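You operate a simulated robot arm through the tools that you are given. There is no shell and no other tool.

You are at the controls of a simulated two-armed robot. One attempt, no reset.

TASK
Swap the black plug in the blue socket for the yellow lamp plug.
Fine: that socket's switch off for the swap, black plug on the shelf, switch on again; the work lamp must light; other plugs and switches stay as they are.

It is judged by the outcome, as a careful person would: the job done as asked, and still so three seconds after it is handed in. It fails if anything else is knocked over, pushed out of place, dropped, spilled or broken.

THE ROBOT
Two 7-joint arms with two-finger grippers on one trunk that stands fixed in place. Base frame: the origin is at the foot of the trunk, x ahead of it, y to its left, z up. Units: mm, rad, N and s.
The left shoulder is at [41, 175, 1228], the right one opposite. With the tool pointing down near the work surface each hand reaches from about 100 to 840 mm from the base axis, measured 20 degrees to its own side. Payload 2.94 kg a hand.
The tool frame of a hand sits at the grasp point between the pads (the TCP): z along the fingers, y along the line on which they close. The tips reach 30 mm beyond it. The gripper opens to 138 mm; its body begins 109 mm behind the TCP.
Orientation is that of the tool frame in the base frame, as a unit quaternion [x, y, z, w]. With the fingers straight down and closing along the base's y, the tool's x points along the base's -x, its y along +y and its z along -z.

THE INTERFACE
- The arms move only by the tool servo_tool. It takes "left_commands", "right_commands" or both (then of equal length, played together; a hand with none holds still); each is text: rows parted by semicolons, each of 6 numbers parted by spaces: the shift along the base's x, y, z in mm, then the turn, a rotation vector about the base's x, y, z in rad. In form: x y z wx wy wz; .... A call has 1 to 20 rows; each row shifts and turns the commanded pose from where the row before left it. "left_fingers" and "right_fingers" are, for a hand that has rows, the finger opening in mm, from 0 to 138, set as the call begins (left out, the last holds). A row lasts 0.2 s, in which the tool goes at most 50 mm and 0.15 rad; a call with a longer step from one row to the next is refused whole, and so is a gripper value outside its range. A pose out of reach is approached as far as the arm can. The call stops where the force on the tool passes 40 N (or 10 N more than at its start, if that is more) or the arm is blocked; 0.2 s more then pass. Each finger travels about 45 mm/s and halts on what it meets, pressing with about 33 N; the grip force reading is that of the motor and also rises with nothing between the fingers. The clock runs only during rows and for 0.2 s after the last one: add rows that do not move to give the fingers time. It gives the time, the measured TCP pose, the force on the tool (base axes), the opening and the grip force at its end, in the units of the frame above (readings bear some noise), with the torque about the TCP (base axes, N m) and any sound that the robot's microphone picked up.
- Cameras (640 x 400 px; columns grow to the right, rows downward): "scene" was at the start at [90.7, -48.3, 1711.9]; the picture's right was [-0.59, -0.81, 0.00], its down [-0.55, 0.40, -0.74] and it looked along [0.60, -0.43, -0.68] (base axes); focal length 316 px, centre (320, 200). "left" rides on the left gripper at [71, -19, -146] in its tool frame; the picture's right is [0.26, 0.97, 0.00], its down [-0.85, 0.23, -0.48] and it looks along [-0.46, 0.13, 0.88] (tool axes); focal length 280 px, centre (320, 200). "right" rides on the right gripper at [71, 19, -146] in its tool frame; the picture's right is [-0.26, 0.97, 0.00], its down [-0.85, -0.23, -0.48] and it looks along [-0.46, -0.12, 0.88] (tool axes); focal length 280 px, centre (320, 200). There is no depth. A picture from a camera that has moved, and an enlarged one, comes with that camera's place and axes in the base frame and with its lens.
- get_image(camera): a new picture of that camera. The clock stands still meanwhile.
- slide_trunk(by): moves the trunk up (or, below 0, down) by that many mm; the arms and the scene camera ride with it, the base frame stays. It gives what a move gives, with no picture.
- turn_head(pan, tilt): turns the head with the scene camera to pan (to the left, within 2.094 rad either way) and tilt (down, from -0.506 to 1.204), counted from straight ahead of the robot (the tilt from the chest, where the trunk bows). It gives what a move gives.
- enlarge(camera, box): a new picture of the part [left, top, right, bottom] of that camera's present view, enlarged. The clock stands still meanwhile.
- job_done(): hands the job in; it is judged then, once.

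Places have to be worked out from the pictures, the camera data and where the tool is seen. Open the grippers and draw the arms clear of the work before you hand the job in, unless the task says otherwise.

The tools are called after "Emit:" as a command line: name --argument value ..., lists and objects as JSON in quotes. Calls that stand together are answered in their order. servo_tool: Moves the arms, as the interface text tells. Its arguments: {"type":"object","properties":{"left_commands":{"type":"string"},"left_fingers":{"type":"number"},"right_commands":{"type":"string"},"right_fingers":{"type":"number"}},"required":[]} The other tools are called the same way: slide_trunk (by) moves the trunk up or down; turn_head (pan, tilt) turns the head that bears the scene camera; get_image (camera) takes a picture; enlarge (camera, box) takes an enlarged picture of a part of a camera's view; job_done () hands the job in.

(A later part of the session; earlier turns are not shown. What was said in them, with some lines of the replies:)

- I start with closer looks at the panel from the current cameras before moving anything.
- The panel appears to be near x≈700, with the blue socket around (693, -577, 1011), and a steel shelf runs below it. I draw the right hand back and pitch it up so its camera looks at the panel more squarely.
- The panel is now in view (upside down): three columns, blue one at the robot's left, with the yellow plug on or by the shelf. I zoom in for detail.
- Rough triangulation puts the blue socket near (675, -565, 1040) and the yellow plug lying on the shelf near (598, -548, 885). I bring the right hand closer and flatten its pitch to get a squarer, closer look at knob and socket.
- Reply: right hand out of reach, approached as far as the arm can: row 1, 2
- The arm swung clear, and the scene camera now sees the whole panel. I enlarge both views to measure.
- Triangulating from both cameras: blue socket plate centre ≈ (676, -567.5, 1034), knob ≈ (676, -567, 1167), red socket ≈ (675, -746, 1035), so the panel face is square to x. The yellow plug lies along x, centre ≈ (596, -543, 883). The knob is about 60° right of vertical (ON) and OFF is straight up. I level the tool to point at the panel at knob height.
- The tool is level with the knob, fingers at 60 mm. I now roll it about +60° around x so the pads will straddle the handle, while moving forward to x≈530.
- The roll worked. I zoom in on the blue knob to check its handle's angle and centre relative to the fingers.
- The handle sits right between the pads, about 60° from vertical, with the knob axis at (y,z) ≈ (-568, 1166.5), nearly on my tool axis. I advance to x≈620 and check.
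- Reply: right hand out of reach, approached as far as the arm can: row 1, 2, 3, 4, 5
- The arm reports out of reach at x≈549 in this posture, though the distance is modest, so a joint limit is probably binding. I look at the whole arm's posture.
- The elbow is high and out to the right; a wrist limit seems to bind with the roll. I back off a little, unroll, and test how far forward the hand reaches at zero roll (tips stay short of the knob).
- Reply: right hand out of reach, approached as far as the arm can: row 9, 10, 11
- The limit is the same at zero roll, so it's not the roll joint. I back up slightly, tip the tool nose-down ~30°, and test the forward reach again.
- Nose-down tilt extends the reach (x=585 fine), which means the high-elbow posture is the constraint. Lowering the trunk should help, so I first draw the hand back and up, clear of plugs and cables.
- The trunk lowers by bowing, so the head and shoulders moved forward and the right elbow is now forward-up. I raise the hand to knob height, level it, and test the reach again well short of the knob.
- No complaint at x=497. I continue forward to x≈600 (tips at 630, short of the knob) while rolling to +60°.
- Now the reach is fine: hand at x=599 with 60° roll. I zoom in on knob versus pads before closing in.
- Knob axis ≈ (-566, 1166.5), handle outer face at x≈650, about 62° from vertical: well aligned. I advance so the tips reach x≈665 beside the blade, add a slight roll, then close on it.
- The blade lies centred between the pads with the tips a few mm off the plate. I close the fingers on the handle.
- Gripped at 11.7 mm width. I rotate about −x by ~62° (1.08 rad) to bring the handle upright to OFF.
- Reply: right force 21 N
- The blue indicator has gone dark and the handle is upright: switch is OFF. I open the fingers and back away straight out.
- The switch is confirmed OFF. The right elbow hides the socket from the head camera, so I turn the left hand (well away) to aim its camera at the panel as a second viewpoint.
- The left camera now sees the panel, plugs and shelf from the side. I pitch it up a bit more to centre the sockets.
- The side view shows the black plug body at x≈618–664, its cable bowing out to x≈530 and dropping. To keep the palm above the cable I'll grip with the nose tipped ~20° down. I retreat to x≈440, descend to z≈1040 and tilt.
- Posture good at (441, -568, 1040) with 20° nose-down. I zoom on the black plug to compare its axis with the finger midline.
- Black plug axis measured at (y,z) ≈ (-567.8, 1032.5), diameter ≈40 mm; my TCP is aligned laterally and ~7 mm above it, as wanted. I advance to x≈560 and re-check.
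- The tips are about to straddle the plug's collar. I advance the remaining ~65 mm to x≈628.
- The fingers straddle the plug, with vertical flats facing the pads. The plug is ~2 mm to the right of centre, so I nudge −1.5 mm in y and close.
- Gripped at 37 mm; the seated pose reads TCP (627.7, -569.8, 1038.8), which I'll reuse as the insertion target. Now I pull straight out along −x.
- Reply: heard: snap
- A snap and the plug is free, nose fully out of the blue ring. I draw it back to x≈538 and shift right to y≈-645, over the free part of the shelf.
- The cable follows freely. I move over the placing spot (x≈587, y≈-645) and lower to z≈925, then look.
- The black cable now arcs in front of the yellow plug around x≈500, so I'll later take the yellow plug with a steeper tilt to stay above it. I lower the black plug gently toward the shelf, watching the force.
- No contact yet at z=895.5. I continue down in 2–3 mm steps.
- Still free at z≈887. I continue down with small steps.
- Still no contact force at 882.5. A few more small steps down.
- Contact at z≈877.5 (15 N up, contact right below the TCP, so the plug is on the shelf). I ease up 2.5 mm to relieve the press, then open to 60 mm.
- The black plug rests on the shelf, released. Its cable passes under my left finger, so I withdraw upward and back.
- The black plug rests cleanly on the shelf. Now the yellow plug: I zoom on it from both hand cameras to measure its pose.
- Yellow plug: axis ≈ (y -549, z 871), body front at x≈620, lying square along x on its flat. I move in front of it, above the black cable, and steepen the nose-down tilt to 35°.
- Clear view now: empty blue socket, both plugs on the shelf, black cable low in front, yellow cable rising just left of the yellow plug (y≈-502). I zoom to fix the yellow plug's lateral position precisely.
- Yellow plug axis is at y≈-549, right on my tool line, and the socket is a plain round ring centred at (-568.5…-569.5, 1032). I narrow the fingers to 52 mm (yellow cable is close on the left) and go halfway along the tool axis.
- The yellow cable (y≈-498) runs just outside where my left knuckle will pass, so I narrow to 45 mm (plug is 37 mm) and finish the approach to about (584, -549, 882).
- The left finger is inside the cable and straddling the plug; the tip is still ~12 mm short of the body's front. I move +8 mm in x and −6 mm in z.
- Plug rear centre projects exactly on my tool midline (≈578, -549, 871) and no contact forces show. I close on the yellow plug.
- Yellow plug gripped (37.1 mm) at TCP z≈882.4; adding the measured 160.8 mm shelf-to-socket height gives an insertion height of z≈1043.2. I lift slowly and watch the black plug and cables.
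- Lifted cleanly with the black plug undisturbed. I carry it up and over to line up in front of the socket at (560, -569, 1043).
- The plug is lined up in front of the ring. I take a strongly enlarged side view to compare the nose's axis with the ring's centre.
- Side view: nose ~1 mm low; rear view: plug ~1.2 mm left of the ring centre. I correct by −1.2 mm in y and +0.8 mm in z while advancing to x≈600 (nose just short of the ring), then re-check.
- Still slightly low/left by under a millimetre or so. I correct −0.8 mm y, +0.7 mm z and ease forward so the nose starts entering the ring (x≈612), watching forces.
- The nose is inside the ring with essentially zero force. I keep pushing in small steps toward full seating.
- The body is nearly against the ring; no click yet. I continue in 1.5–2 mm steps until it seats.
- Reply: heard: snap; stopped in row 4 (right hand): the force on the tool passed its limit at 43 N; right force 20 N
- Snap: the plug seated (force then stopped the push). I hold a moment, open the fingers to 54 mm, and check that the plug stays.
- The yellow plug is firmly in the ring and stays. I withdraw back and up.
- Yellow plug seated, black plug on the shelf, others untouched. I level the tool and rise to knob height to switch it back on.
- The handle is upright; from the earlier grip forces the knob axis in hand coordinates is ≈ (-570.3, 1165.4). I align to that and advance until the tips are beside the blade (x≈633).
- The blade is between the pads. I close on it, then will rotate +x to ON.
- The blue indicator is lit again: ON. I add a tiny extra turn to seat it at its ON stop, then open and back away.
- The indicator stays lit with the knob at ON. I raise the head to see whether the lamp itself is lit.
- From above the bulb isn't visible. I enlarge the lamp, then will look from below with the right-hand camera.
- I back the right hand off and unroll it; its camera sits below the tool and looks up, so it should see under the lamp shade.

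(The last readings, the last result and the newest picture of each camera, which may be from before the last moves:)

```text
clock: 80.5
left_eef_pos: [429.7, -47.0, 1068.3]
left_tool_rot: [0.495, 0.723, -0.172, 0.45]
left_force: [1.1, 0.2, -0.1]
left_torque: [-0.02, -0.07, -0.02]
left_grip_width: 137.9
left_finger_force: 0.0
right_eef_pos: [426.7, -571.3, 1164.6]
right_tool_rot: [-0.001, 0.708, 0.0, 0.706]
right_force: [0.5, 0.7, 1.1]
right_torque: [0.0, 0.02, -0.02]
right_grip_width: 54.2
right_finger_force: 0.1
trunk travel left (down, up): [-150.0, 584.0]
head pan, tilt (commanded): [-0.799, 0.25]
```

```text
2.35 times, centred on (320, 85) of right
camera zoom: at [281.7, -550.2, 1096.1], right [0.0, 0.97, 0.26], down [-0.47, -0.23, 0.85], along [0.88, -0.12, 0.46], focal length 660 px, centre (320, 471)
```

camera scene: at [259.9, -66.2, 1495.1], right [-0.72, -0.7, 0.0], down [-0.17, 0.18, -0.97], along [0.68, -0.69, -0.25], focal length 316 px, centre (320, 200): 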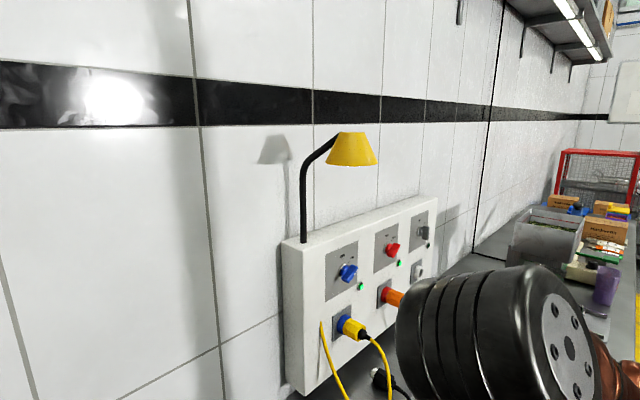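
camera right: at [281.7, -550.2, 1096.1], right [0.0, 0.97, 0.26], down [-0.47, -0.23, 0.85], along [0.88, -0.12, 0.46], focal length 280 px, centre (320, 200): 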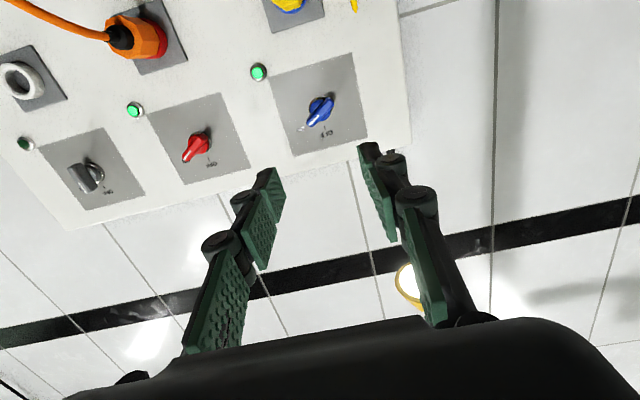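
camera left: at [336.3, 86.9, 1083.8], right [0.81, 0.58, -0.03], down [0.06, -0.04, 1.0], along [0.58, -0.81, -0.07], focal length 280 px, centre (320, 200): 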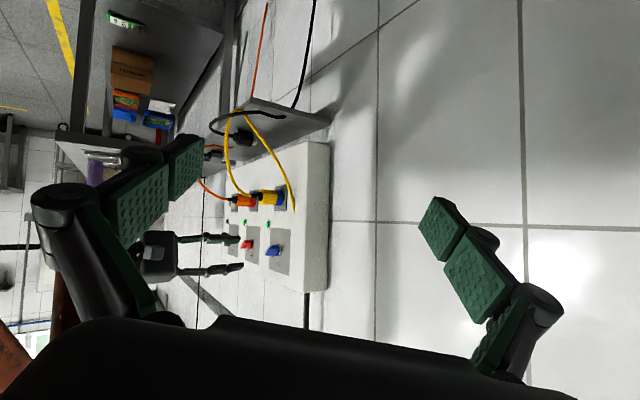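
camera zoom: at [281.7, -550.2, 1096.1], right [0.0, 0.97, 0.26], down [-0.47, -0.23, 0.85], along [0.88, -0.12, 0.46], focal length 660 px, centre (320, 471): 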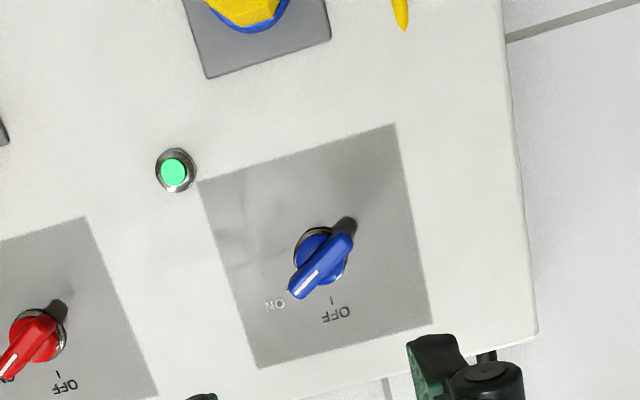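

The lamp glows bright under its shade, the indicator is green and the knob points to ON. I draw the right hand further back, open it fully, and check the shelf and everything else.

Emit:
servo_tool --right_commands "-20 0 0 0 0 0; -20 0 0 0 0 0; -20 0 0 0 0 0; -20 0 0 0 0 0; -20 0 0 0 0 0; 0 0 0 0 0 0" --right_fingers 138

Emit:
turn_head --pan -0.75 --tilt 0.65

Emit:
get_image --camera "scene"

Emit:
get_image --camera "right"

Emit:
enlarge --camera "left" --box '[180, 80, 340, 280]'

```text
clock: 82.0
left_eef_pos: [431.0, -46.5, 1067.3]
left_tool_rot: [0.495, 0.723, -0.172, 0.45]
left_force: [-0.1, 1.3, -0.3]
left_torque: [0.0, -0.02, -0.01]
left_grip_width: 137.9
left_finger_force: 0.0
right_eef_pos: [403.4, -570.2, 1164.6]
right_tool_rot: [0.001, 0.709, 0.0, 0.705]
right_force: [-0.2, 0.0, -0.4]
right_torque: [0.0, 0.01, 0.01]
right_grip_width: 138.0
right_finger_force: 0.0
right hand out of reach, approached as far as the arm can: row 2, 3, 4, 5
trunk travel left (down, up): [-150.0, 584.0]
head pan, tilt (commanded): [-0.799, 0.25]
```

```text
clock: 82.8
left_eef_pos: [429.8, -44.9, 1067.4]
left_tool_rot: [0.494, 0.723, -0.172, 0.45]
left_force: [0.0, 0.1, 0.3]
left_torque: [0.01, -0.06, -0.02]
left_grip_width: 138.1
left_finger_force: 0.0
right_eef_pos: [402.6, -570.1, 1166.4]
right_tool_rot: [0.001, 0.709, -0.001, 0.705]
right_force: [-0.4, 0.5, 1.1]
right_torque: [0.02, -0.02, 0.03]
right_grip_width: 137.8
right_finger_force: 0.0
trunk travel left (down, up): [-150.0, 584.0]
head pan, tilt (commanded): [-0.75, 0.649]
```

```text
taken
camera scene: at [258.2, -58.6, 1458.7], right [-0.68, -0.73, 0.0], down [-0.44, 0.41, -0.8], along [0.58, -0.54, -0.6], focal length 316 px, centre (320, 200)
```

scene: 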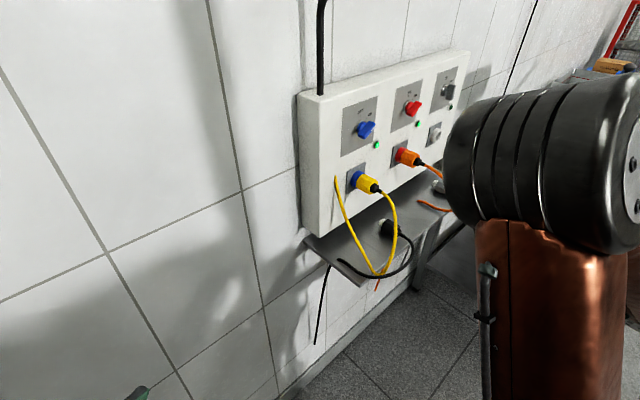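

```text
taken
camera right: at [258.2, -549.8, 1096.7], right [0.0, 0.96, 0.26], down [-0.47, -0.23, 0.85], along [0.88, -0.13, 0.45], focal length 280 px, centre (320, 200)
```

right: 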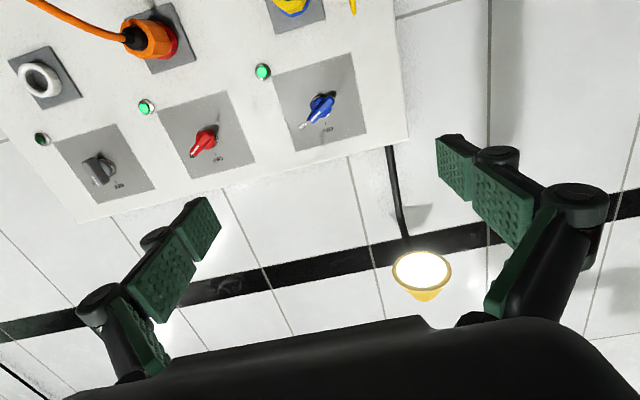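

```text
2.00 times, centred on (260, 180) of left
camera zoom: at [336.1, 86.9, 1083.9], right [0.81, 0.58, -0.03], down [0.06, -0.04, 1.0], along [0.58, -0.81, -0.07], focal length 561 px, centre (440, 240)
```

zoom: 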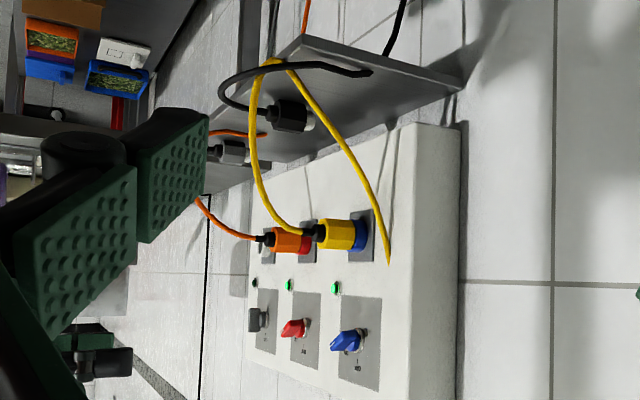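

Everything checks: lamp lit, yellow plug seated, black plug on the shelf, other plugs and switches unchanged. I draw the right hand a little further back with a nose-down tilt, then confirm the lamp one last time.

Emit:
servo_tool --right_commands "-10 0 8 0 0.1 0; -15 0 10 0 0.1 0; -15 0 10 0 0.1 0; -15 0 10 0 0.1 0; -15 0 10 0 0.1 0; 0 0 0 0 0 0; 0 0 0 0 0 0"

Emit:
get_image --camera "right"

Emit:
enlarge --camera "scene" --box '[290, 50, 490, 290]'

```text
clock: 84.4
left_eef_pos: [430.0, -44.4, 1068.2]
left_tool_rot: [0.494, 0.724, -0.172, 0.45]
left_force: [-1.2, 1.2, -0.2]
left_torque: [0.01, -0.01, 0.04]
left_grip_width: 137.9
left_finger_force: 0.0
right_eef_pos: [330.2, -569.3, 1215.6]
right_tool_rot: [0.001, 0.861, 0.0, 0.509]
right_force: [0.1, -0.4, -0.1]
right_torque: [0.01, -0.03, 0.03]
right_grip_width: 138.0
right_finger_force: 0.0
trunk travel left (down, up): [-150.0, 584.0]
head pan, tilt (commanded): [-0.75, 0.649]
```

```text
taken
camera right: at [171.1, -549.8, 1224.3], right [0.13, 0.96, 0.23], down [-0.01, -0.23, 0.97], along [0.99, -0.12, -0.02], focal length 280 px, centre (320, 200)
```

right: 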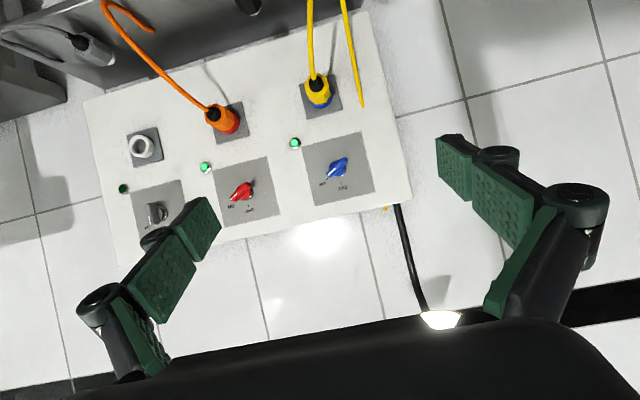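

```text
1.67 times, centred on (390, 170) of scene
camera zoom: at [258.0, -58.4, 1458.7], right [-0.68, -0.73, 0.0], down [-0.44, 0.41, -0.8], along [0.58, -0.54, -0.6], focal length 527 px, centre (203, 250)
```

zoom: 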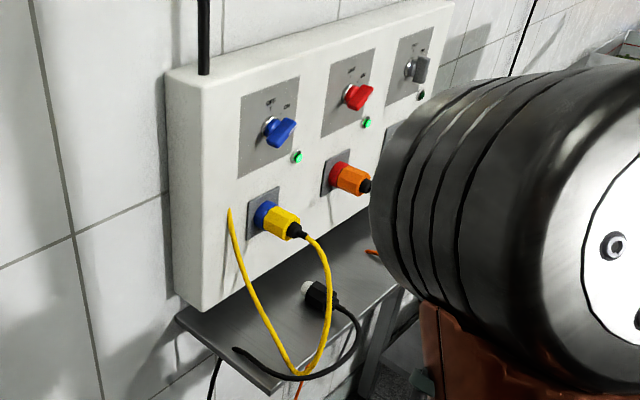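

The lamp is lit, the blue switch is ON with the yellow plug seated, and the black plug is resting on the shelf. Both grippers are open and clear of the panel, so I hand the job in.

Emit:
job_done

```text
The job is handed in.
```

The yellow lamp plug is now in the blue socket and the work lamp is lit.

- **Switch:** I turned the blue socket's switch off before the swap and back on afterwards. Its indicator is green again.
- **Black plug:** it is lying on the shelf below the panel.
- **Everything else:** the other plugs and switches look unchanged in the final pictures, and I saw nothing knocked over or dropped.

Both grippers are open and drawn back from the panel, and I handed the job in. I lowered the trunk by 250 mm to reach the panel and left it there.
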